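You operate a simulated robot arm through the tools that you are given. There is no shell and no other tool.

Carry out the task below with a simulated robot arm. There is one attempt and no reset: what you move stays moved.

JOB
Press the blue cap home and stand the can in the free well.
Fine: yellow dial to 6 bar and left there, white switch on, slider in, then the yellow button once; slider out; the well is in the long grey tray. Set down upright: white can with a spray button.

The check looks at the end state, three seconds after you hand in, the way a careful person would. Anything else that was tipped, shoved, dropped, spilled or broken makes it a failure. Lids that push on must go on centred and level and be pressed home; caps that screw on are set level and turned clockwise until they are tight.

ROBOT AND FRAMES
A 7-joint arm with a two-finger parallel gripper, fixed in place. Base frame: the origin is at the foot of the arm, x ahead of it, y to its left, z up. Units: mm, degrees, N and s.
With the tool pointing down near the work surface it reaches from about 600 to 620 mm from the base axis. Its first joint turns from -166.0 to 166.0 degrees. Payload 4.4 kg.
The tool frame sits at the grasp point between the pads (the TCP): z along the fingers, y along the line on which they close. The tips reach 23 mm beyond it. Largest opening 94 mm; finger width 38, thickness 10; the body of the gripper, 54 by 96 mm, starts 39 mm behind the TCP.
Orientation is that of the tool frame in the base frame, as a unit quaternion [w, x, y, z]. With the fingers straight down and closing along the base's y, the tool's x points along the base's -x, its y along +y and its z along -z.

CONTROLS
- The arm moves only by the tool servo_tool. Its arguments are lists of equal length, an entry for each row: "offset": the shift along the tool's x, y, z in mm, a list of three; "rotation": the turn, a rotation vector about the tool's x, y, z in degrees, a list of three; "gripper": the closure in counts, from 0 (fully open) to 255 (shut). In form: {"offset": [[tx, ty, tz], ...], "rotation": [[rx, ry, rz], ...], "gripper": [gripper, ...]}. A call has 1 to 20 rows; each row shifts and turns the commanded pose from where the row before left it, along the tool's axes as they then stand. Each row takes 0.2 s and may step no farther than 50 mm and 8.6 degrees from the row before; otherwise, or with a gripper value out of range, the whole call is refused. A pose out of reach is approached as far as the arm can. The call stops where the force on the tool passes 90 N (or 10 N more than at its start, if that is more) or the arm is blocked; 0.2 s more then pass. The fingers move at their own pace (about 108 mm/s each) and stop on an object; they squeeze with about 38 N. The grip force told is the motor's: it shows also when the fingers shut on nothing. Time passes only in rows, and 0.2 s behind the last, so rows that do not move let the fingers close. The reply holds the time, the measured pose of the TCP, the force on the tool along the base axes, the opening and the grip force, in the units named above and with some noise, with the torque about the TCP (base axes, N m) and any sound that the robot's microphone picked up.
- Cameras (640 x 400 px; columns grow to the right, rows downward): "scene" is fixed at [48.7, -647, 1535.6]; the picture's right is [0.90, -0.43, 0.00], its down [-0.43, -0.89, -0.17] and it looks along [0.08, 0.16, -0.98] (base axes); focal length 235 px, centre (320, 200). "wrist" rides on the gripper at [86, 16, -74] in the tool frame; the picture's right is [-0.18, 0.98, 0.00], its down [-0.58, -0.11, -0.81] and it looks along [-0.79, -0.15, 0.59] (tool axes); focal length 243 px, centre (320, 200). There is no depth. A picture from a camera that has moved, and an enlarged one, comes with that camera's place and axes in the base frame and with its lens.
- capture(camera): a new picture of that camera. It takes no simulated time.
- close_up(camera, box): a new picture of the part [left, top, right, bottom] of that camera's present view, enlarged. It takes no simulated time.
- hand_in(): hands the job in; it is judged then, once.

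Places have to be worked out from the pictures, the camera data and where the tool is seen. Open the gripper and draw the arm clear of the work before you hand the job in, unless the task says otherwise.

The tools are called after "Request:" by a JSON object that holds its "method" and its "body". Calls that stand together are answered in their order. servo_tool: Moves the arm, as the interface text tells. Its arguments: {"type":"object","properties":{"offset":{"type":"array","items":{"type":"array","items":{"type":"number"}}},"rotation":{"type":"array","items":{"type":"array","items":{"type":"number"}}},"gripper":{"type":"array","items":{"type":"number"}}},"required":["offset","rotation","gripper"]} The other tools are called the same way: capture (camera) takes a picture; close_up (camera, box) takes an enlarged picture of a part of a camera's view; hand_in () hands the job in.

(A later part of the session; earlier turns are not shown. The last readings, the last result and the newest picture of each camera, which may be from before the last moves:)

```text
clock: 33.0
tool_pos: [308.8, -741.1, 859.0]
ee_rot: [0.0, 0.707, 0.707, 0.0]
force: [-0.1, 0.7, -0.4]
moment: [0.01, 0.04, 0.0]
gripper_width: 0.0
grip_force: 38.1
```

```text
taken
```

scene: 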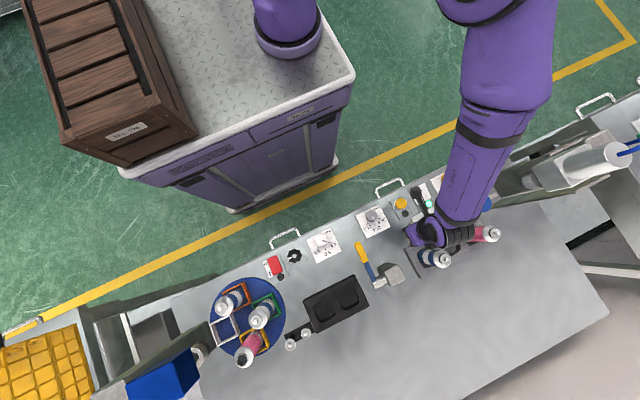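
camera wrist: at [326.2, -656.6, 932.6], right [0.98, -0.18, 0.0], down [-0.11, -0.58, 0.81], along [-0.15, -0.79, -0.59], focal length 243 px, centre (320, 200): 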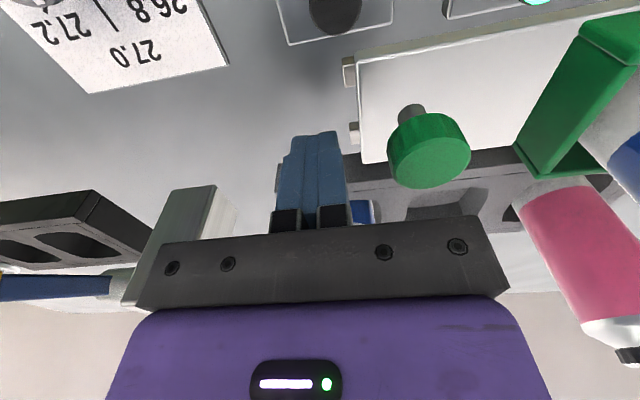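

The tips are just at the underside of the knob disc, so I go 4 mm lower and then push slowly in +x, checking partway.

Request:
{"method": "servo_tool", "body": {"offset": [[0, 0, 4], [0, 8, 0], [0, 8, 0], [0, 4, 0], [0, 4, 0], [0, 4, 0], [0, 4, 0], [0, 4, 0], [0, 5, 0], [0, 5, 0], [0, 5, 0], [0, 5, 0], [0, 0, 0]], "rotation": [[0, 0, 0], [0, 0, 0], [0, 0, 0], [0, 0, 0], [0, 0, 0], [0, 0, 0], [0, 0, 0], [0, 0, 0], [0, 0, 0], [0, 0, 0], [0, 0, 0], [0, 0, 0], [0, 0, 0]], "gripper": [255, 255, 255, 255, 255, 255, 255, 255, 255, 255, 255, 255, 255]}}

Request:
{"method": "capture", "body": {"camera": "wrist"}}

Request:
{"method": "capture", "body": {"camera": "scene"}}

```text
clock: 35.8
tool_pos: [367.9, -740.8, 852.3]
ee_rot: [0.0, 0.707, 0.708, 0.0]
force: [0.3, -0.9, -0.3]
moment: [-0.02, -0.04, 0.02]
gripper_width: 0.0
grip_force: 38.3
```

```text
taken
camera wrist: at [385.0, -655.2, 926.6], right [0.98, -0.18, 0.0], down [-0.11, -0.58, 0.81], along [-0.15, -0.79, -0.59], focal length 243 px, centre (320, 200)
```

wrist: 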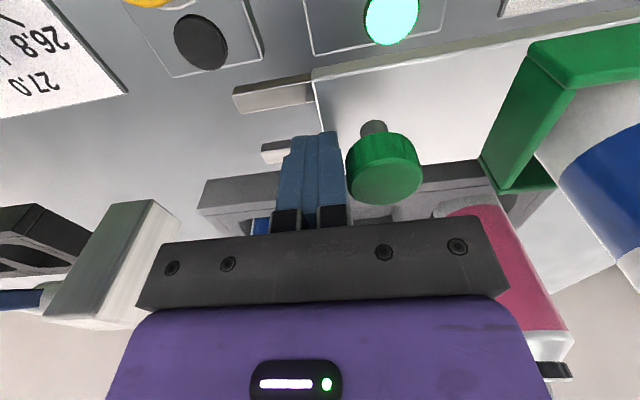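

```text
taken
```

scene: 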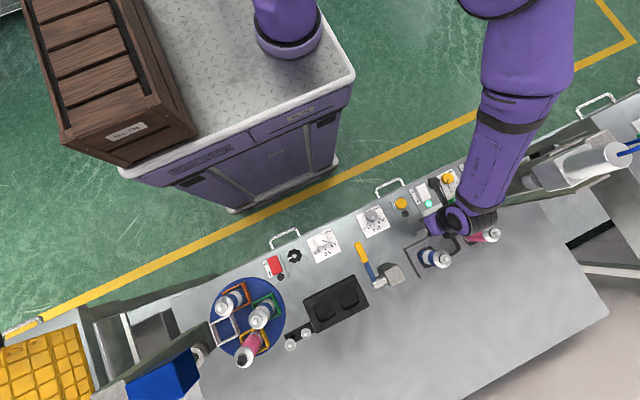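

The slider follows (rails appear behind it) and the can rides along; no force builds up. I push 40 mm further and check again.

Request:
{"method": "servo_tool", "body": {"offset": [[0, 5, 0], [0, 5, 0], [0, 5, 0], [0, 5, 0], [0, 5, 0], [0, 5, 0], [0, 5, 0], [0, 5, 0], [0, 0, 0]], "rotation": [[0, 0, 0], [0, 0, 0], [0, 0, 0], [0, 0, 0], [0, 0, 0], [0, 0, 0], [0, 0, 0], [0, 0, 0], [0, 0, 0]], "gripper": [255, 255, 255, 255, 255, 255, 255, 255, 255]}}

Request:
{"method": "capture", "body": {"camera": "wrist"}}

Request:
{"method": "close_up", "body": {"camera": "scene", "box": [400, 100, 640, 260]}}

```text
clock: 37.8
tool_pos: [406.3, -740.7, 854.0]
ee_rot: [0.0, 0.708, 0.707, 0.0]
force: [-1.1, -0.2, 0.0]
moment: [0.0, 0.07, -0.02]
gripper_width: 0.0
grip_force: 38.1
```

```text
taken
camera wrist: at [423.1, -655.4, 927.6], right [0.98, -0.18, 0.0], down [-0.11, -0.58, 0.81], along [-0.15, -0.79, -0.59], focal length 243 px, centre (320, 200)
```

wrist: 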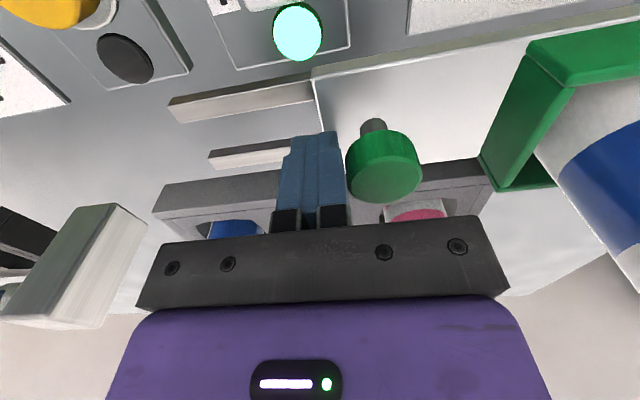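

```text
2.50 times, centred on (520, 180) of scene
camera zoom: at [48.7, -647.0, 1535.6], right [0.9, -0.43, 0.0], down [-0.43, -0.89, -0.17], along [0.08, 0.16, -0.98], focal length 588 px, centre (-180, 250)
```

zoom: 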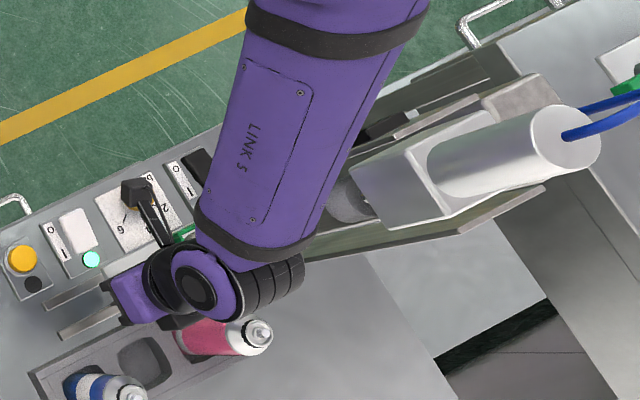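

The can is now about at x=525, but the forearm would come close to the cylinder bracket (tip about x=516, z=1060). I tilt the tool 16° so that the wrist leans back towards -x while the fingertips stay at the knob.

Request:
{"method": "servo_tool", "body": {"offset": [[0, 0, 0], [0, 0, 0], [0, 0, 0], [0, 0, 0], [0, 0, 0]], "rotation": [[-4, 0, 0], [-4, 0, 0], [-4, 0, 0], [-4, 0, 0], [0, 0, 0]], "gripper": [255, 255, 255, 255, 255]}}

Request:
{"method": "capture", "body": {"camera": "wrist"}}

Request:
{"method": "close_up", "body": {"camera": "scene", "box": [400, 100, 640, 260]}}

```text
clock: 39.0
tool_pos: [405.5, -740.4, 854.0]
ee_rot: [0.098, 0.7, 0.7, 0.099]
force: [0.3, 0.1, 0.3]
moment: [0.01, 0.0, -0.01]
gripper_width: 0.0
grip_force: 38.3
```

```text
taken
camera wrist: at [401.8, -654.6, 928.8], right [0.94, -0.18, 0.27], down [-0.33, -0.58, 0.74], along [0.02, -0.79, -0.61], focal length 243 px, centre (320, 200)
```

wrist: 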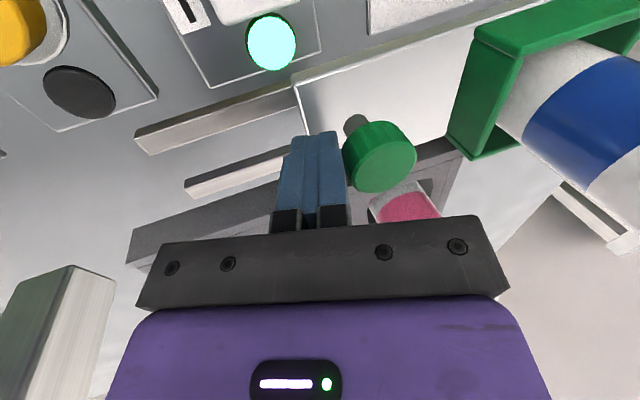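

```text
2.50 times, centred on (520, 180) of scene
camera zoom: at [48.7, -647.0, 1535.6], right [0.9, -0.43, 0.0], down [-0.43, -0.89, -0.17], along [0.08, 0.16, -0.98], focal length 588 px, centre (-180, 250)
```

zoom: 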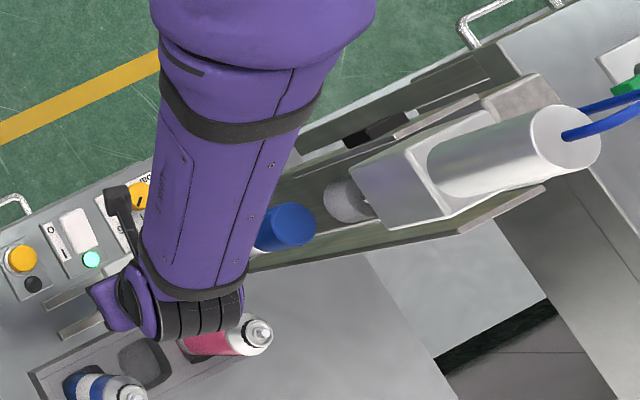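

The forearm is now far from the press, and the cap sits upright at about x=532, short of the ram at about x=560. I continue the push slowly until the slider meets its end.

Request:
{"method": "servo_tool", "body": {"offset": [[0, 4.8, 1.38], [0, 4.8, 1.38], [0, 4.8, 1.38], [0, 4.8, 1.38], [0, 2.9, 0.83], [0, 2.9, 0.83], [0, 0, 0]], "rotation": [[0, 0, 0], [0, 0, 0], [0, 0, 0], [0, 0, 0], [0, 0, 0], [0, 0, 0], [0, 0, 0]], "gripper": [255, 255, 255, 255, 255, 255, 255]}}

Request:
{"method": "capture", "body": {"camera": "wrist"}}

Request:
{"method": "close_up", "body": {"camera": "scene", "box": [400, 100, 640, 260]}}

```text
clock: 40.6
tool_pos: [432.5, -740.4, 852.5]
ee_rot: [0.099, 0.701, 0.7, 0.099]
force: [-1.0, 0.0, -0.8]
moment: [-0.03, 0.03, 0.02]
gripper_width: 0.0
grip_force: 38.1
```

```text
taken
camera wrist: at [428.0, -655.4, 928.3], right [0.94, -0.18, 0.27], down [-0.33, -0.58, 0.74], along [0.02, -0.79, -0.61], focal length 243 px, centre (320, 200)
```

wrist: 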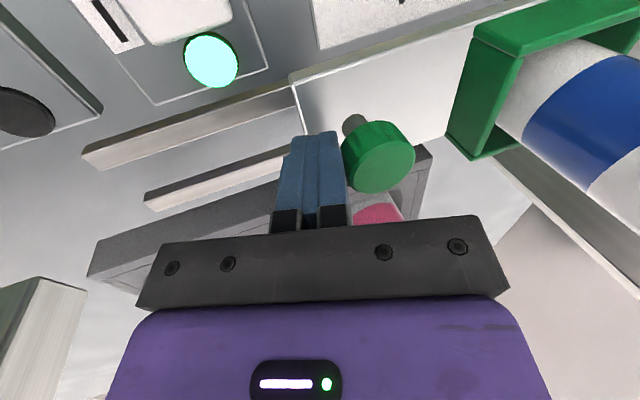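

```text
2.50 times, centred on (520, 180) of scene
camera zoom: at [48.7, -647.0, 1535.6], right [0.9, -0.43, 0.0], down [-0.43, -0.89, -0.17], along [0.08, 0.16, -0.98], focal length 588 px, centre (-180, 250)
```

zoom: 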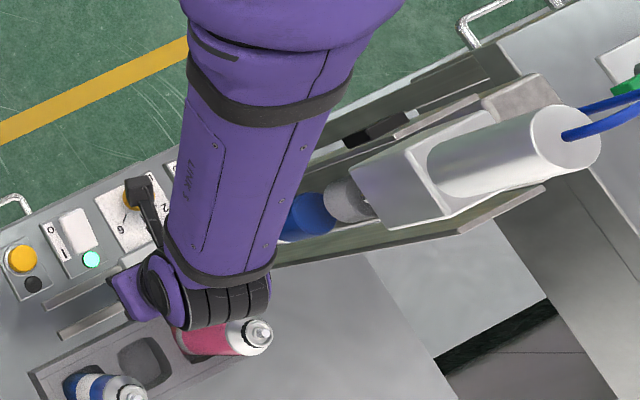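

The cap is passing under the ram and there is still no end stop. I continue in 3 mm steps.

Request:
{"method": "servo_tool", "body": {"offset": [[0, 2.9, 0.83], [0, 2.9, 0.83], [0, 2.9, 0.83], [0, 2.9, 0.83], [0, 0, 0]], "rotation": [[0, 0, 0], [0, 0, 0], [0, 0, 0], [0, 0, 0], [0, 0, 0]], "gripper": [255, 255, 255, 255, 255]}}

Request:
{"method": "capture", "body": {"camera": "wrist"}}

Request:
{"method": "close_up", "body": {"camera": "scene", "box": [460, 130, 600, 240]}}

```text
clock: 41.8
tool_pos: [442.8, -739.6, 853.0]
ee_rot: [0.099, 0.7, 0.7, 0.098]
force: [-0.2, 0.1, 0.7]
moment: [0.01, -0.03, -0.02]
gripper_width: 0.1
grip_force: 38.1
```

```text
taken
camera wrist: at [439.7, -654.9, 929.5], right [0.94, -0.18, 0.27], down [-0.33, -0.58, 0.74], along [0.02, -0.79, -0.61], focal length 243 px, centre (320, 200)
```

wrist: 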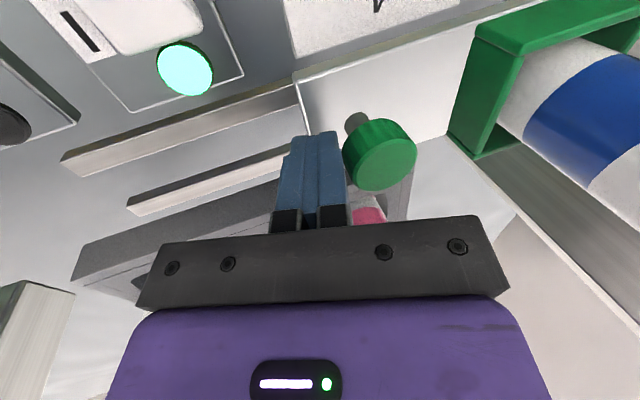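

```text
3.64 times, centred on (530, 185) of scene
camera zoom: at [48.7, -647.0, 1535.6], right [0.9, -0.43, 0.0], down [-0.43, -0.89, -0.17], along [0.08, 0.16, -0.98], focal length 855 px, centre (-444, 254)
```

zoom: 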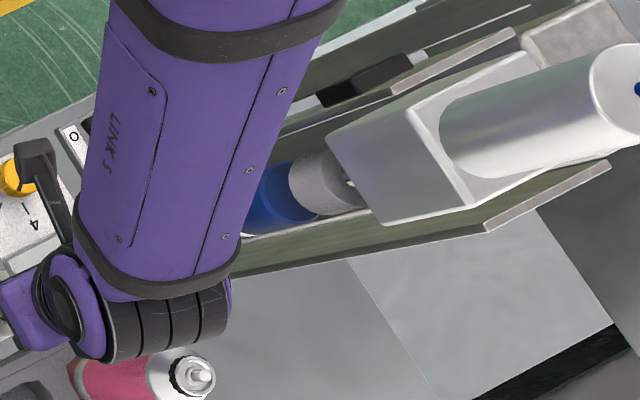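

Still moving freely. I keep pushing in small steps towards the end stop.

Request:
{"method": "servo_tool", "body": {"offset": [[0, 2.9, 0.83], [0, 2.9, 0.83], [0, 2.9, 0.83], [0, 2.9, 0.83], [0, 0, 0]], "rotation": [[0, 0, 0], [0, 0, 0], [0, 0, 0], [0, 0, 0], [0, 0, 0]], "gripper": [255, 255, 255, 255, 255]}}

Request:
{"method": "capture", "body": {"camera": "wrist"}}

Request:
{"method": "close_up", "body": {"camera": "scene", "box": [460, 130, 600, 240]}}

```text
clock: 43.0
tool_pos: [449.3, -741.3, 854.8]
ee_rot: [0.097, 0.702, 0.699, 0.097]
force: [-42.8, 15.6, 6.0]
moment: [0.09, 0.2, 0.26]
gripper_width: 0.0
grip_force: 38.1
```

```text
taken
camera wrist: at [446.5, -655.5, 929.0], right [0.94, -0.19, 0.27], down [-0.33, -0.58, 0.75], along [0.02, -0.79, -0.61], focal length 243 px, centre (320, 200)
```

wrist: 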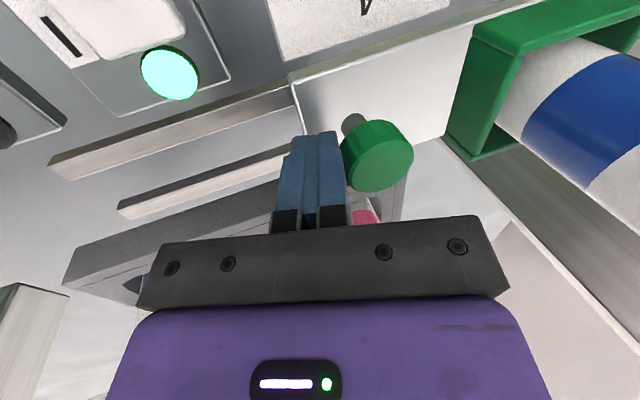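

```text
3.64 times, centred on (530, 185) of scene
camera zoom: at [48.7, -647.0, 1535.6], right [0.9, -0.43, 0.0], down [-0.43, -0.89, -0.17], along [0.08, 0.16, -0.98], focal length 855 px, centre (-444, 254)
```

zoom: 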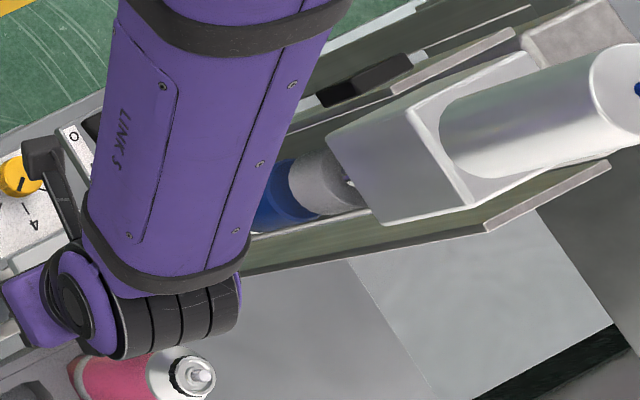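

The slider has reached its end stop (43 N, TCP x about 449, stroke about 110 mm). I back off in -x, rise, remove the tilt and look.

Request:
{"method": "servo_tool", "body": {"offset": [[0, -4.8, -1.38], [0, -9.6, -2.76], [0, -14.4, -4.1], [0, 8.27, -28.8], [0, 8.27, -28.8], [0, 8.27, -28.8], [0, 0, 0], [0, 0, 0], [0, 0, 0], [0, 0, 0], [0, 0, 0]], "rotation": [[0, 0, 0], [0, 0, 0], [0, 0, 0], [0, 0, 0], [0, 0, 0], [0, 0, 0], [4, 0, 0], [4, 0, 0], [4, 0, 0], [4, 0, 0], [0, 0, 0]], "gripper": [255, 255, 255, 255, 255, 255, 255, 255, 255, 255, 255]}}

Request:
{"method": "capture", "body": {"camera": "wrist"}}

Request:
{"method": "capture", "body": {"camera": "scene"}}

```text
clock: 45.4
tool_pos: [428.6, -740.7, 943.6]
ee_rot: [0.0, 0.706, 0.708, 0.0]
force: [0.2, 0.4, 0.4]
moment: [-0.01, -0.01, -0.03]
gripper_width: 0.0
grip_force: 38.9
```

```text
taken
camera wrist: at [444.7, -654.7, 1016.4], right [0.98, -0.18, 0.0], down [-0.11, -0.58, 0.81], along [-0.15, -0.79, -0.59], focal length 243 px, centre (320, 200)
```

wrist: 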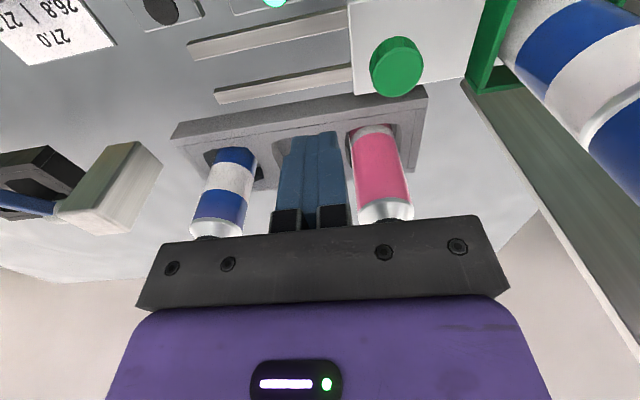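

```text
taken
```

scene: 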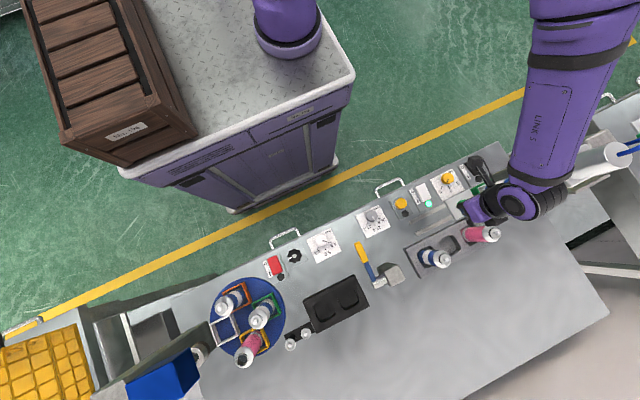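

The slider stays in with the can under the ram. Now I move over to the yellow button, near (326.5, -650).

Request:
{"method": "servo_tool", "body": {"offset": [[31, -34, 0], [31, -34, 0], [30, -34, 0], [0, 0, 20], [0, 0, 20], [0, 0, 0]], "rotation": [[0, 0, 0], [0, 0, 0], [0, 0, 0], [0, 0, 0], [0, 0, 0], [0, 0, 0]], "gripper": [255, 255, 255, 255, 255, 255]}}

Request:
{"method": "capture", "body": {"camera": "wrist"}}

Request:
{"method": "close_up", "body": {"camera": "scene", "box": [360, 120, 640, 260]}}

```text
clock: 46.8
tool_pos: [324.9, -648.9, 903.9]
ee_rot: [0.0, 0.707, 0.707, 0.001]
force: [0.0, 0.2, 0.1]
moment: [0.03, 0.02, 0.01]
gripper_width: 0.0
grip_force: 38.2
```

```text
taken
camera wrist: at [342.3, -563.4, 977.3], right [0.98, -0.18, 0.0], down [-0.11, -0.58, 0.81], along [-0.15, -0.79, -0.59], focal length 243 px, centre (320, 200)
```

wrist: 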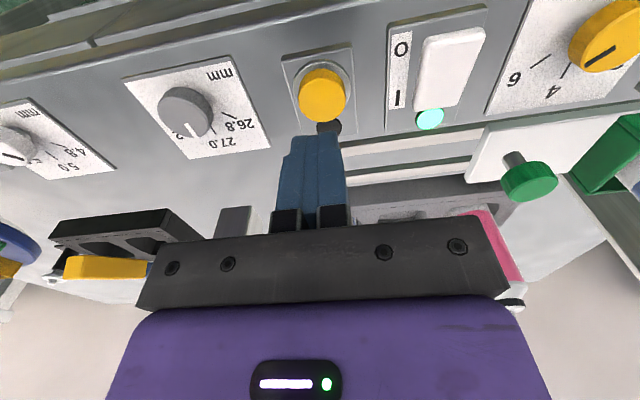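

```text
2.29 times, centred on (500, 190) of scene
camera zoom: at [48.7, -647.0, 1535.6], right [0.9, -0.43, 0.0], down [-0.43, -0.89, -0.17], along [0.08, 0.16, -0.98], focal length 537 px, centre (-91, 223)
```

zoom: 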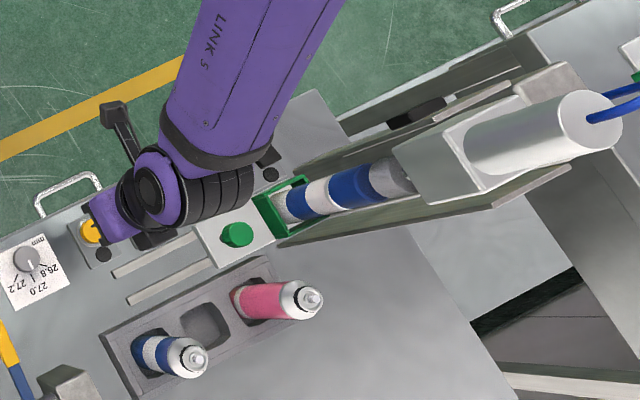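

The button centre is at about (328, -650). I centre the closed fingertips over it and come down to just above it.

Request:
{"method": "servo_tool", "body": {"offset": [[-1, 3, 0], [0, 0, 20], [0, 0, 18], [0, 0, 6], [0, 0, 0]], "rotation": [[0, 0, 0], [0, 0, 0], [0, 0, 0], [0, 0, 0], [0, 0, 0]], "gripper": [255, 255, 255, 255, 255]}}

Request:
{"method": "close_up", "body": {"camera": "wrist", "box": [220, 60, 420, 220]}}

```text
clock: 48.0
tool_pos: [327.4, -648.6, 859.2]
ee_rot: [0.0, 0.707, 0.708, 0.0]
force: [-0.6, -0.7, 0.5]
moment: [0.01, 0.0, -0.01]
gripper_width: 0.0
grip_force: 38.4
```

```text
2.50 times, centred on (320, 140) of wrist
camera zoom: at [345.8, -564.2, 932.4], right [0.98, -0.18, 0.0], down [-0.11, -0.58, 0.81], along [-0.15, -0.79, -0.59], focal length 606 px, centre (320, 350)
```

zoom: 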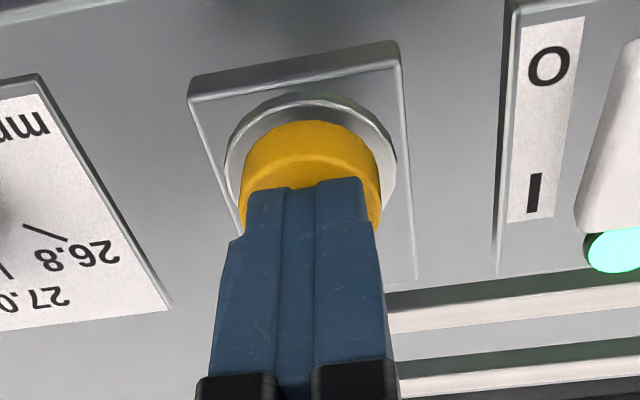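

The fingertips are centred over the button. I press down gently in 2 mm steps.

Request:
{"method": "servo_tool", "body": {"offset": [[0, 0, 2], [0, 0, 2], [0, 0, 2], [0, 0, 0]], "rotation": [[0, 0, 0], [0, 0, 0], [0, 0, 0], [0, 0, 0]], "gripper": [255, 255, 255, 255]}}

```text
clock: 49.0
tool_pos: [328.3, -650.7, 853.6]
ee_rot: [0.0, 0.707, 0.707, 0.0]
force: [-0.6, 0.8, 0.3]
moment: [0.04, -0.01, -0.02]
gripper_width: 0.0
grip_force: 38.0
```

No contact yet at z=853.6; I continue downwards in 2 mm steps.

Request:
{"method": "servo_tool", "body": {"offset": [[0, 0, 2], [0, 0, 2], [0, 0, 2], [0, 0, 0]], "rotation": [[0, 0, 0], [0, 0, 0], [0, 0, 0], [0, 0, 0]], "gripper": [255, 255, 255, 255]}}

```text
clock: 50.0
tool_pos: [326.0, -649.6, 847.0]
ee_rot: [0.0, 0.707, 0.707, 0.0]
force: [0.6, 0.2, 0.6]
moment: [-0.02, -0.02, -0.02]
gripper_width: 0.0
grip_force: 37.5
```

Request:
{"method": "close_up", "body": {"camera": "wrist", "box": [220, 60, 420, 220]}}

Request:
{"method": "servo_tool", "body": {"offset": [[0, 0, 2], [0, 0, 2], [0, 0, 0]], "rotation": [[0, 0, 0], [0, 0, 0], [0, 0, 0]], "gripper": [255, 255, 255]}}

```text
2.50 times, centred on (320, 140) of wrist
camera zoom: at [343.6, -564.4, 921.0], right [0.98, -0.18, 0.0], down [-0.11, -0.58, 0.81], along [-0.15, -0.79, -0.59], focal length 606 px, centre (320, 350)
```

zoom: 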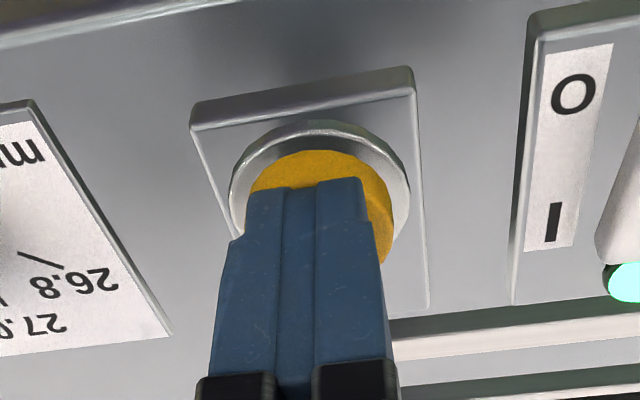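

```text
clock: 50.8
tool_pos: [326.4, -648.8, 842.2]
ee_rot: [0.0, 0.707, 0.707, 0.001]
force: [-0.7, -0.3, 2.0]
moment: [-0.02, 0.04, 0.0]
gripper_width: 0.1
grip_force: 37.5
heard: click
```

A click was heard at z=842 with a light force, so the button is pressed. I lift off straight away and look at the press.

Request:
{"method": "servo_tool", "body": {"offset": [[0, 0, -10], [0, 0, -20], [0, 0, 0]], "rotation": [[0, 0, 0], [0, 0, 0], [0, 0, 0]], "gripper": [255, 255, 255]}}

Request:
{"method": "close_up", "body": {"camera": "scene", "box": [360, 120, 640, 260]}}

Request:
{"method": "capture", "body": {"camera": "wrist"}}

```text
clock: 51.6
tool_pos: [327.7, -652.2, 873.4]
ee_rot: [0.0, 0.707, 0.708, -0.001]
force: [0.0, 0.3, 0.5]
moment: [0.02, 0.01, 0.01]
gripper_width: 0.1
grip_force: 37.6
```

```text
2.29 times, centred on (500, 190) of scene
camera zoom: at [48.7, -647.0, 1535.6], right [0.9, -0.43, 0.0], down [-0.43, -0.89, -0.17], along [0.08, 0.16, -0.98], focal length 537 px, centre (-91, 223)
```

zoom: 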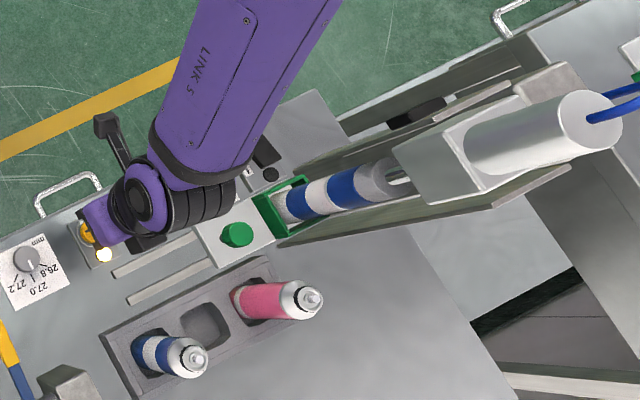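

```text
taken
camera wrist: at [345.1, -565.4, 946.3], right [0.98, -0.18, 0.0], down [-0.11, -0.58, 0.81], along [-0.15, -0.79, -0.59], focal length 243 px, centre (320, 200)
```

wrist: 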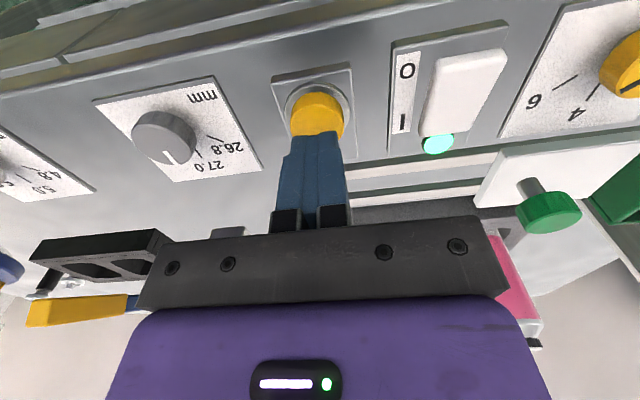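

The ram is coming down on the cap and the button's lamp is lit. I rise a bit and wait for the press cycle to finish.

Request:
{"method": "servo_tool", "body": {"offset": [[0, 0, -30], [0, 0, -30], [0, 0, 0], [0, 0, 0], [0, 0, 0], [0, 0, 0], [0, 0, 0], [0, 0, 0]], "rotation": [[0, 0, 0], [0, 0, 0], [0, 0, 0], [0, 0, 0], [0, 0, 0], [0, 0, 0], [0, 0, 0], [0, 0, 0]], "gripper": [255, 255, 255, 255, 255, 255, 255, 255]}}

Request:
{"method": "close_up", "body": {"camera": "scene", "box": [360, 120, 640, 260]}}

```text
clock: 53.4
tool_pos: [330.6, -652.6, 934.1]
ee_rot: [0.0, 0.707, 0.707, 0.0]
force: [0.1, -0.7, -0.4]
moment: [0.01, -0.08, -0.02]
gripper_width: 0.1
grip_force: 38.1
```

```text
2.29 times, centred on (500, 190) of scene
camera zoom: at [48.7, -647.0, 1535.6], right [0.9, -0.43, 0.0], down [-0.43, -0.89, -0.17], along [0.08, 0.16, -0.98], focal length 537 px, centre (-91, 223)
```

zoom: 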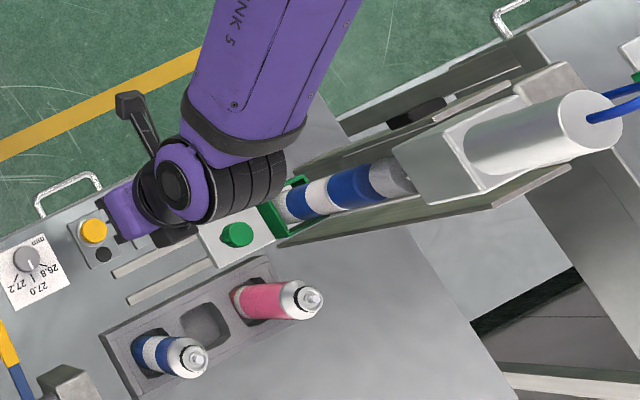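

The lamp has gone out and the ram seems to be up again. I zoom on the cap to compare.

Request:
{"method": "close_up", "body": {"camera": "scene", "box": [470, 170, 560, 230]}}

```text
6.67 times, centred on (515, 200) of scene
camera zoom: at [48.7, -647.0, 1535.6], right [0.9, -0.43, 0.0], down [-0.43, -0.89, -0.17], along [0.08, 0.16, -0.98], focal length 1567 px, centre (-980, 200)
```

zoom: 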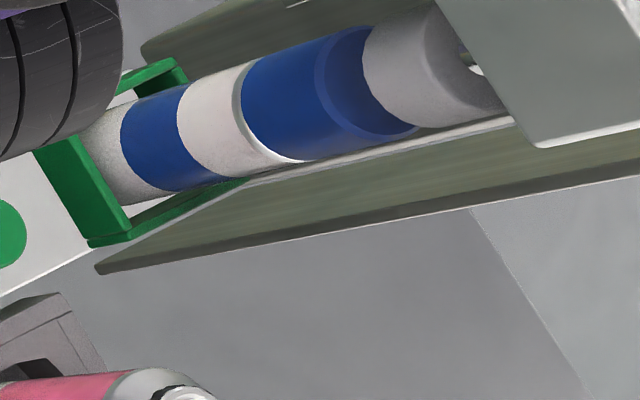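

The press cycle is done. To pull the slider out I will hook the knob (now about (481, -742)) with the +x finger of the wide-open gripper, tilted 10° so the wrist stays clear of the press; first I approach at a safe distance.

Request:
{"method": "servo_tool", "body": {"offset": [[0, 0, 0], [0, 0, 0], [-30, 22.7, 4], [-30, 22.7, 4], [-29, 22.7, 4], [0, 4.3, 24.6], [0, 5.2, 29.5], [0, 0, 0]], "rotation": [[-5, 0, 0], [-5, 0, 0], [0, 0, 0], [0, 0, 0], [0, 0, 0], [0, 0, 0], [0, 0, 0], [0, 0, 0]], "gripper": [0, 0, 0, 0, 0, 0, 0, 0]}}

Request:
{"method": "capture", "body": {"camera": "wrist"}}

Request:
{"method": "close_up", "body": {"camera": "scene", "box": [400, 100, 640, 260]}}

```text
clock: 55.2
tool_pos: [415.5, -739.5, 882.6]
ee_rot: [0.061, 0.705, 0.704, 0.062]
force: [-0.7, -0.2, 0.1]
moment: [0.01, 0.01, 0.02]
gripper_width: 94.1
grip_force: 0.0
```

```text
taken
camera wrist: at [419.7, -654.8, 958.0], right [0.97, -0.18, 0.17], down [-0.25, -0.58, 0.78], along [-0.04, -0.79, -0.61], focal length 243 px, centre (320, 200)
```

wrist: 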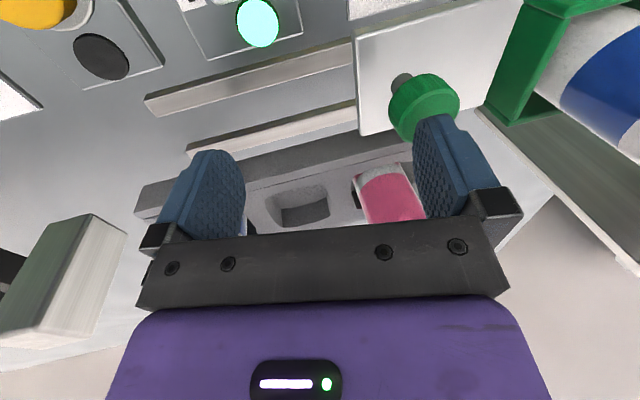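

```text
2.50 times, centred on (520, 180) of scene
camera zoom: at [48.7, -647.0, 1535.6], right [0.9, -0.43, 0.0], down [-0.43, -0.89, -0.17], along [0.08, 0.16, -0.98], focal length 588 px, centre (-180, 250)
```

zoom: 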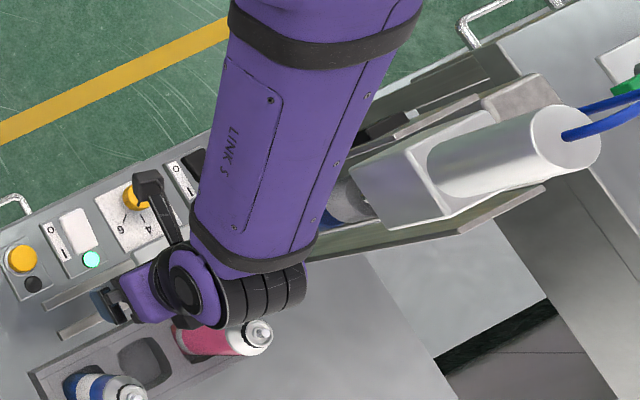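

The knob reads x about 480 from here, and the forearm still has about 65 mm to the press bracket. I move +x by 42 mm with the finger passing above the knob, then look before descending.

Request:
{"method": "servo_tool", "body": {"offset": [[0, 13.8, 2.43], [0, 13.8, 2.43], [0, 13.8, 2.43], [0, 0, 0]], "rotation": [[0, 0, 0], [0, 0, 0], [0, 0, 0], [0, 0, 0]], "gripper": [0, 0, 0, 0]}}

Request:
{"method": "capture", "body": {"camera": "wrist"}}

Request:
{"method": "close_up", "body": {"camera": "scene", "box": [400, 100, 640, 260]}}

```text
clock: 56.2
tool_pos: [458.3, -738.4, 882.1]
ee_rot: [0.061, 0.704, 0.705, 0.061]
force: [0.3, -0.3, -1.1]
moment: [0.0, -0.01, 0.03]
gripper_width: 93.8
grip_force: 0.1
```

```text
taken
camera wrist: at [462.2, -653.1, 957.7], right [0.97, -0.18, 0.17], down [-0.25, -0.58, 0.78], along [-0.04, -0.79, -0.61], focal length 243 px, centre (320, 200)
```

wrist: 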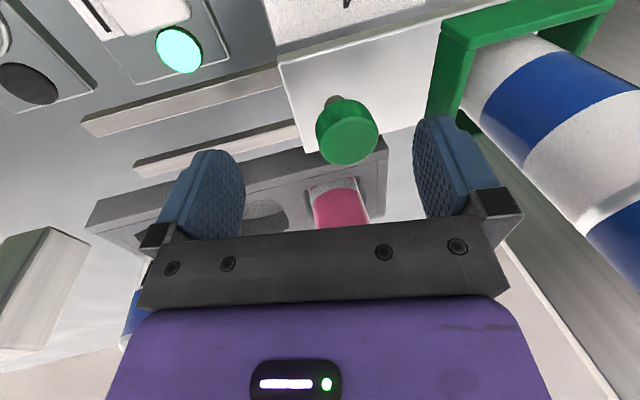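

```text
2.50 times, centred on (520, 180) of scene
camera zoom: at [48.7, -647.0, 1535.6], right [0.9, -0.43, 0.0], down [-0.43, -0.89, -0.17], along [0.08, 0.16, -0.98], focal length 588 px, centre (-180, 250)
```

zoom: 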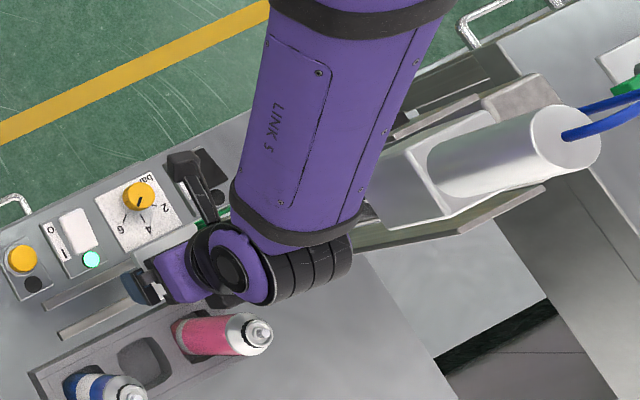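

No contact, and the +x finger stands between the knob and the green frame. I descend 29 mm so it reaches down beside the knob disc.

Request:
{"method": "servo_tool", "body": {"offset": [[0, -1.7, 9.5], [0, -1.7, 9.5], [0, -1.7, 9.5], [0, 0, 0]], "rotation": [[0, 0, 0], [0, 0, 0], [0, 0, 0], [0, 0, 0]], "gripper": [0, 0, 0, 0]}}

Request:
{"method": "capture", "body": {"camera": "wrist"}}

Request:
{"method": "close_up", "body": {"camera": "wrist", "box": [260, 60, 480, 240]}}

```text
clock: 57.2
tool_pos: [457.6, -740.0, 851.2]
ee_rot: [0.061, 0.704, 0.705, 0.062]
force: [-0.2, 0.9, -1.5]
moment: [0.02, 0.01, 0.0]
gripper_width: 94.0
grip_force: 0.1
```

```text
taken
camera wrist: at [461.9, -654.1, 927.2], right [0.97, -0.18, 0.17], down [-0.25, -0.58, 0.78], along [-0.04, -0.79, -0.61], focal length 243 px, centre (320, 200)
```

wrist: 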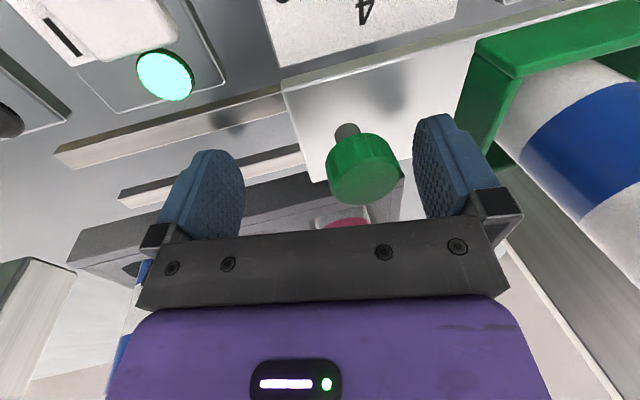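

```text
2.22 times, centred on (370, 150) of wrist
camera zoom: at [461.9, -654.1, 927.2], right [0.97, -0.18, 0.17], down [-0.25, -0.58, 0.78], along [-0.04, -0.79, -0.61], focal length 539 px, centre (209, 311)
```

zoom: 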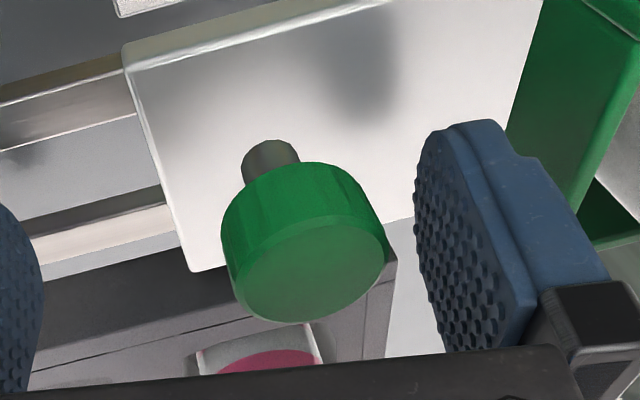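

The +x finger stands at disc height beside the knob. I pull slowly in -x.

Request:
{"method": "servo_tool", "body": {"offset": [[0, -3, -0.53], [0, -3, -0.53], [0, -3, -0.53], [0, -3.5, -0.62], [0, -4, -0.7], [0, -4.9, -0.87], [0, -4.9, -0.87], [0, -4.9, -0.87], [0, -4.9, -0.87], [0, -4.9, -0.87], [0, 0, 0]], "rotation": [[0, 0, 0], [0, 0, 0], [0, 0, 0], [0, 0, 0], [0, 0, 0], [0, 0, 0], [0, 0, 0], [0, 0, 0], [0, 0, 0], [0, 0, 0], [0, 0, 0]], "gripper": [0, 0, 0, 0, 0, 0, 0, 0, 0, 0, 0]}}

Request:
{"method": "capture", "body": {"camera": "wrist"}}

Request:
{"method": "capture", "body": {"camera": "scene"}}

```text
clock: 59.6
tool_pos: [414.7, -739.7, 854.2]
ee_rot: [0.062, 0.704, 0.705, 0.061]
force: [-1.2, 0.5, -0.6]
moment: [0.0, 0.02, 0.0]
gripper_width: 94.0
grip_force: 0.1
```

```text
taken
camera wrist: at [419.0, -653.8, 929.8], right [0.97, -0.18, 0.17], down [-0.25, -0.58, 0.78], along [-0.04, -0.79, -0.61], focal length 243 px, centre (320, 200)
```

wrist: 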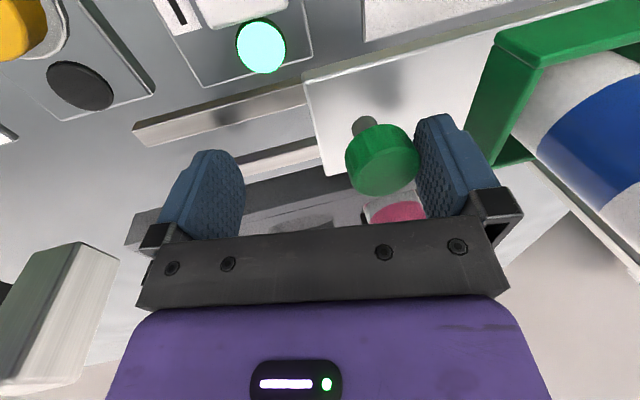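

```text
taken
```

scene: 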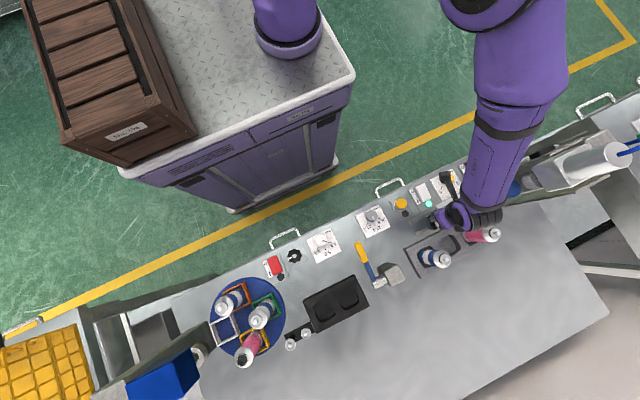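

The slider comes along. I keep pulling towards its outer stop.

Request:
{"method": "servo_tool", "body": {"offset": [[0, -4.9, -0.87], [0, -4.9, -0.87], [0, -4.9, -0.87], [0, -4.9, -0.87], [0, -4.9, -0.87], [0, -4.9, -0.87], [0, -4.9, -0.87], [0, -4.9, -0.87], [0, -4.9, -0.87], [0, -4.9, -0.87], [0, -4.9, -0.87], [0, -4.9, -0.87], [0, -3.9, -0.7], [0, -3, -0.53], [0, 0, 0]], "rotation": [[0, 0, 0], [0, 0, 0], [0, 0, 0], [0, 0, 0], [0, 0, 0], [0, 0, 0], [0, 0, 0], [0, 0, 0], [0, 0, 0], [0, 0, 0], [0, 0, 0], [0, 0, 0], [0, 0, 0], [0, 0, 0], [0, 0, 0]], "gripper": [0, 0, 0, 0, 0, 0, 0, 0, 0, 0, 0, 0, 0, 0, 0]}}

Request:
{"method": "capture", "body": {"camera": "wrist"}}

Request:
{"method": "close_up", "body": {"camera": "scene", "box": [380, 130, 540, 290]}}

```text
clock: 62.8
tool_pos: [347.4, -737.4, 853.4]
ee_rot: [0.062, 0.705, 0.704, 0.061]
force: [1.1, 0.7, 0.3]
moment: [0.02, -0.05, -0.02]
gripper_width: 93.8
grip_force: 0.1
```

```text
taken
camera wrist: at [352.0, -653.0, 928.9], right [0.97, -0.18, 0.17], down [-0.25, -0.58, 0.78], along [-0.04, -0.79, -0.61], focal length 243 px, centre (320, 200)
```

wrist: 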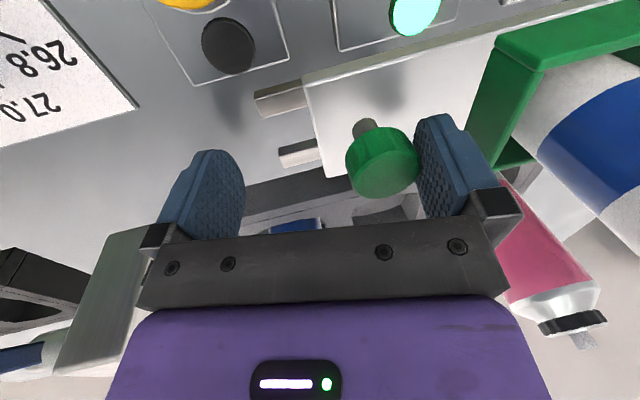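

```text
2.50 times, centred on (460, 210) of scene
camera zoom: at [48.7, -647.0, 1535.6], right [0.9, -0.43, 0.0], down [-0.43, -0.89, -0.17], along [0.08, 0.16, -0.98], focal length 588 px, centre (-30, 175)
```

zoom: 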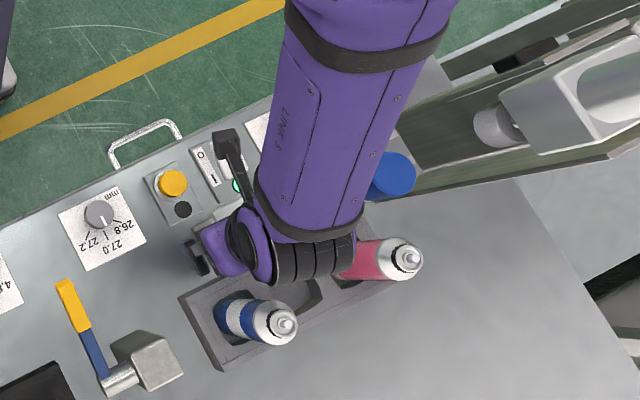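

The rails still show about 20 mm beyond the plate, so I pull further in 3 mm steps until the outer stop.

Request:
{"method": "servo_tool", "body": {"offset": [[0, -3, -0.53], [0, -3, -0.53], [0, -3, -0.53], [0, -3, -0.53], [0, -3, -0.53], [0, 0, 0]], "rotation": [[0, 0, 0], [0, 0, 0], [0, 0, 0], [0, 0, 0], [0, 0, 0], [0, 0, 0]], "gripper": [0, 0, 0, 0, 0, 0]}}

Request:
{"method": "servo_tool", "body": {"offset": [[0, -2, -0.35], [0, -2, -0.35], [0, -2, -0.35], [0, 0, 0]], "rotation": [[0, 0, 0], [0, 0, 0], [0, 0, 0], [0, 0, 0]], "gripper": [0, 0, 0, 0]}}

Request:
{"method": "capture", "body": {"camera": "wrist"}}

```text
clock: 64.2
tool_pos: [334.2, -737.7, 852.9]
ee_rot: [0.061, 0.705, 0.704, 0.061]
force: [0.1, 0.1, 0.3]
moment: [-0.01, 0.0, -0.03]
gripper_width: 93.9
grip_force: 0.0
```

```text
clock: 65.2
tool_pos: [328.1, -738.3, 852.7]
ee_rot: [0.062, 0.704, 0.705, 0.061]
force: [7.6, -0.8, -1.0]
moment: [-0.05, 0.1, 0.02]
gripper_width: 93.9
grip_force: 0.1
```

```text
taken
camera wrist: at [331.7, -652.5, 928.0], right [0.97, -0.18, 0.17], down [-0.25, -0.58, 0.77], along [-0.04, -0.79, -0.61], focal length 243 px, centre (320, 200)
```

wrist: 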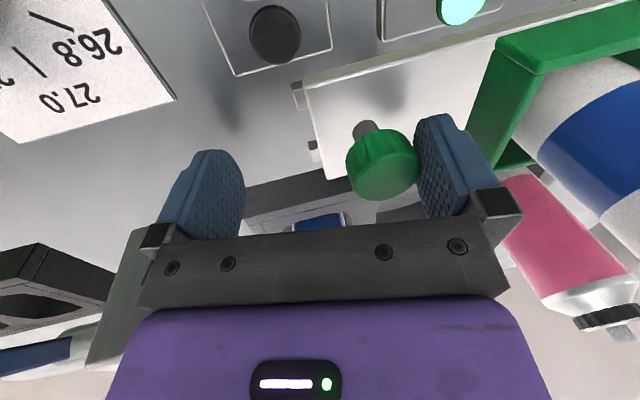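

The force has started to rise (7.6 N) at the expected outer position. I give it one more small step to confirm the stop.

Request:
{"method": "servo_tool", "body": {"offset": [[0, -2, -0.35], [0, 0, 0]], "rotation": [[0, 0, 0], [0, 0, 0]], "gripper": [0, 0]}}

```text
clock: 65.8
tool_pos: [327.3, -737.4, 852.4]
ee_rot: [0.062, 0.704, 0.705, 0.062]
force: [20.1, 3.2, 5.7]
moment: [0.16, -0.1, 0.18]
gripper_width: 94.0
grip_force: 0.3
```

The slider is at its outer stop (20 N). I move the finger free, rise, remove the tilt and look at the can and cap.

Request:
{"method": "servo_tool", "body": {"offset": [[0, 5.9, 1.04], [0, 5.2, -29.5], [0, 5.2, -29.5], [0, 5.2, -29.5], [0, 0, 0], [0, 0, 0], [0, 0, 0]], "rotation": [[0, 0, 0], [0, 0, 0], [0, 0, 0], [0, 0, 0], [5, 0, 0], [5, 0, 0], [0, 0, 0]], "gripper": [0, 0, 0, 0, 0, 0, 0]}}

Request:
{"method": "servo_tool", "body": {"offset": [[40, -20, -20], [40, -20, -20], [40, -20, -20], [0, 0, 0]], "rotation": [[0, 0, 0], [0, 0, 0], [0, 0, 0], [0, 0, 0]], "gripper": [0, 0, 0, 0]}}

Request:
{"method": "capture", "body": {"camera": "wrist"}}

Request:
{"method": "capture", "body": {"camera": "scene"}}

Request:
{"method": "close_up", "body": {"camera": "scene", "box": [380, 130, 540, 290]}}

```text
clock: 67.4
tool_pos: [331.8, -737.1, 942.7]
ee_rot: [0.0, 0.708, 0.707, 0.0]
force: [-0.2, 0.4, 0.3]
moment: [0.01, -0.02, 0.0]
gripper_width: 93.9
grip_force: 0.1
```

```text
clock: 68.4
tool_pos: [272.2, -621.4, 1000.6]
ee_rot: [0.0, 0.707, 0.707, 0.001]
force: [0.5, -0.9, -0.6]
moment: [0.02, -0.01, -0.02]
gripper_width: 94.0
grip_force: 0.1
```

```text
taken
camera wrist: at [288.6, -534.8, 1074.8], right [0.98, -0.18, 0.0], down [-0.11, -0.58, 0.81], along [-0.15, -0.79, -0.59], focal length 243 px, centre (320, 200)
```

wrist: 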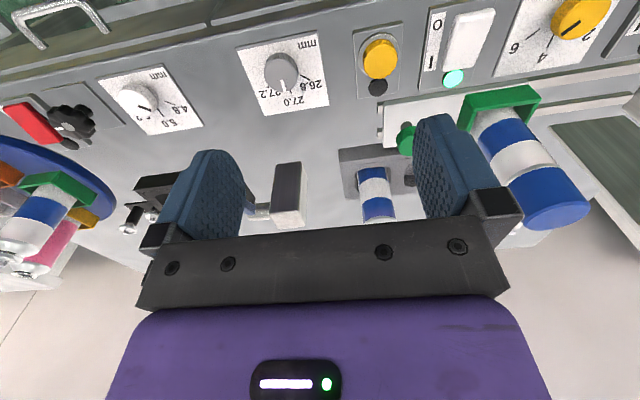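

```text
taken
```

scene: 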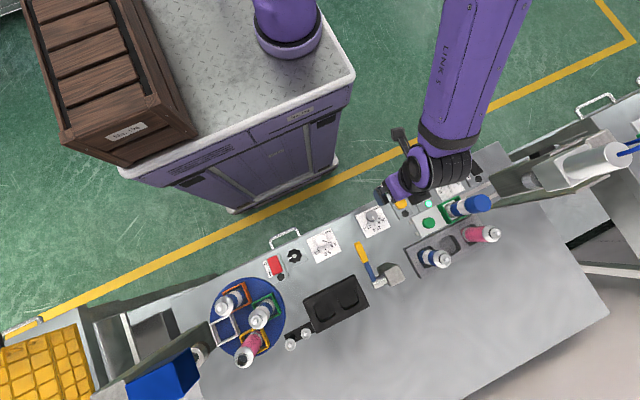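

```text
2.50 times, centred on (460, 210) of scene
camera zoom: at [48.7, -647.0, 1535.6], right [0.9, -0.43, 0.0], down [-0.43, -0.89, -0.17], along [0.08, 0.16, -0.98], focal length 588 px, centre (-30, 175)
```

zoom: 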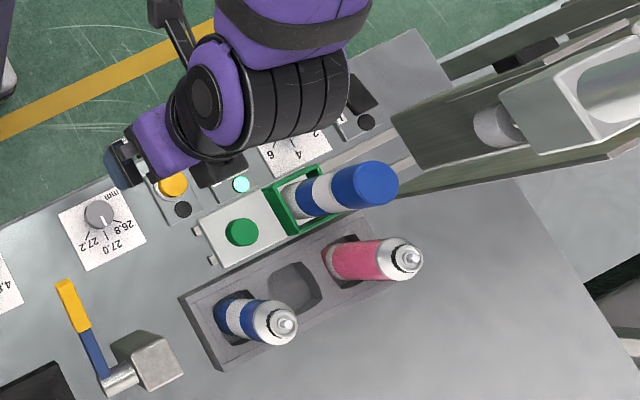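

I compare the cap at the same zoom as at the start.

Request:
{"method": "close_up", "body": {"camera": "scene", "box": [400, 150, 500, 220]}}

Request:
{"method": "close_up", "body": {"camera": "wrist", "box": [440, 70, 620, 250]}}

```text
5.71 times, centred on (450, 185) of scene
camera zoom: at [48.7, -647.0, 1535.6], right [0.9, -0.43, 0.0], down [-0.43, -0.89, -0.17], along [0.08, 0.16, -0.98], focal length 1343 px, centre (-423, 286)
```

zoom: 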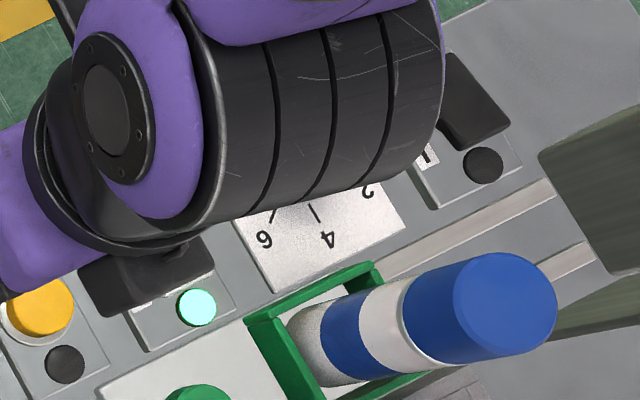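

```text
2.22 times, centred on (530, 160) of wrist
camera zoom: at [288.6, -534.8, 1074.8], right [0.98, -0.18, 0.0], down [-0.11, -0.58, 0.81], along [-0.15, -0.79, -0.59], focal length 539 px, centre (-147, 289)
```

zoom: 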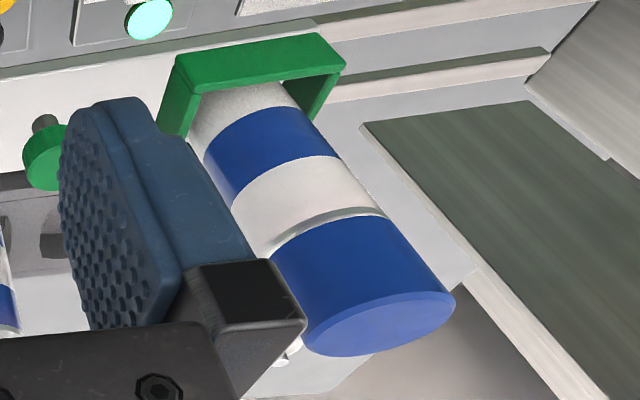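

The cap has gone down about 2-3 mm and sits level; the lamp for the white switch is on and the slider is out. Next I need the exact places of the can and the free well, so I bring the camera above the tray.

Request:
{"method": "servo_tool", "body": {"offset": [[-23, 39, -5], [-23, 39, -5], [-23, 38, -5], [0, 0, 0]], "rotation": [[0, 0, 0], [0, 0, 0], [0, 0, 0], [0, 0, 0]], "gripper": [0, 0, 0, 0]}}

Request:
{"method": "capture", "body": {"camera": "wrist"}}

Request:
{"method": "close_up", "body": {"camera": "wrist", "box": [240, 80, 440, 230]}}

```text
clock: 69.4
tool_pos: [385.6, -686.5, 1018.1]
ee_rot: [0.001, 0.707, 0.707, -0.001]
force: [-0.5, 0.4, -0.2]
moment: [0.02, 0.0, -0.02]
gripper_width: 94.0
grip_force: 0.1
```

```text
taken
camera wrist: at [403.8, -600.4, 1092.9], right [0.98, -0.18, 0.0], down [-0.11, -0.58, 0.81], along [-0.15, -0.79, -0.59], focal length 243 px, centre (320, 200)
```

wrist: 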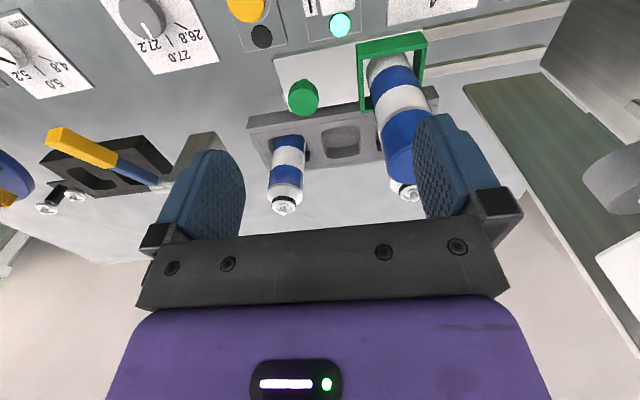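

```text
2.67 times, centred on (340, 155) of wrist
camera zoom: at [403.8, -600.4, 1092.9], right [0.98, -0.18, 0.0], down [-0.11, -0.58, 0.81], along [-0.15, -0.79, -0.59], focal length 647 px, centre (267, 320)
```

zoom: 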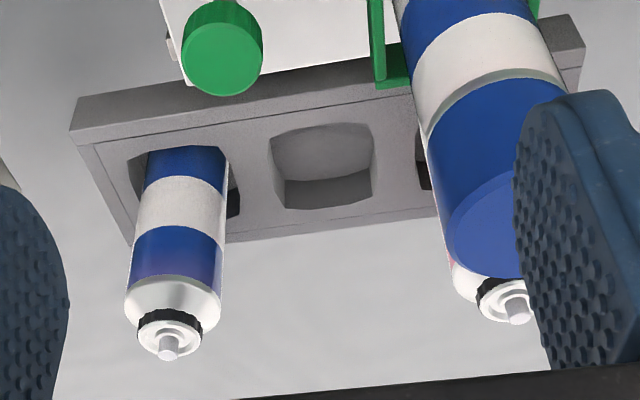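

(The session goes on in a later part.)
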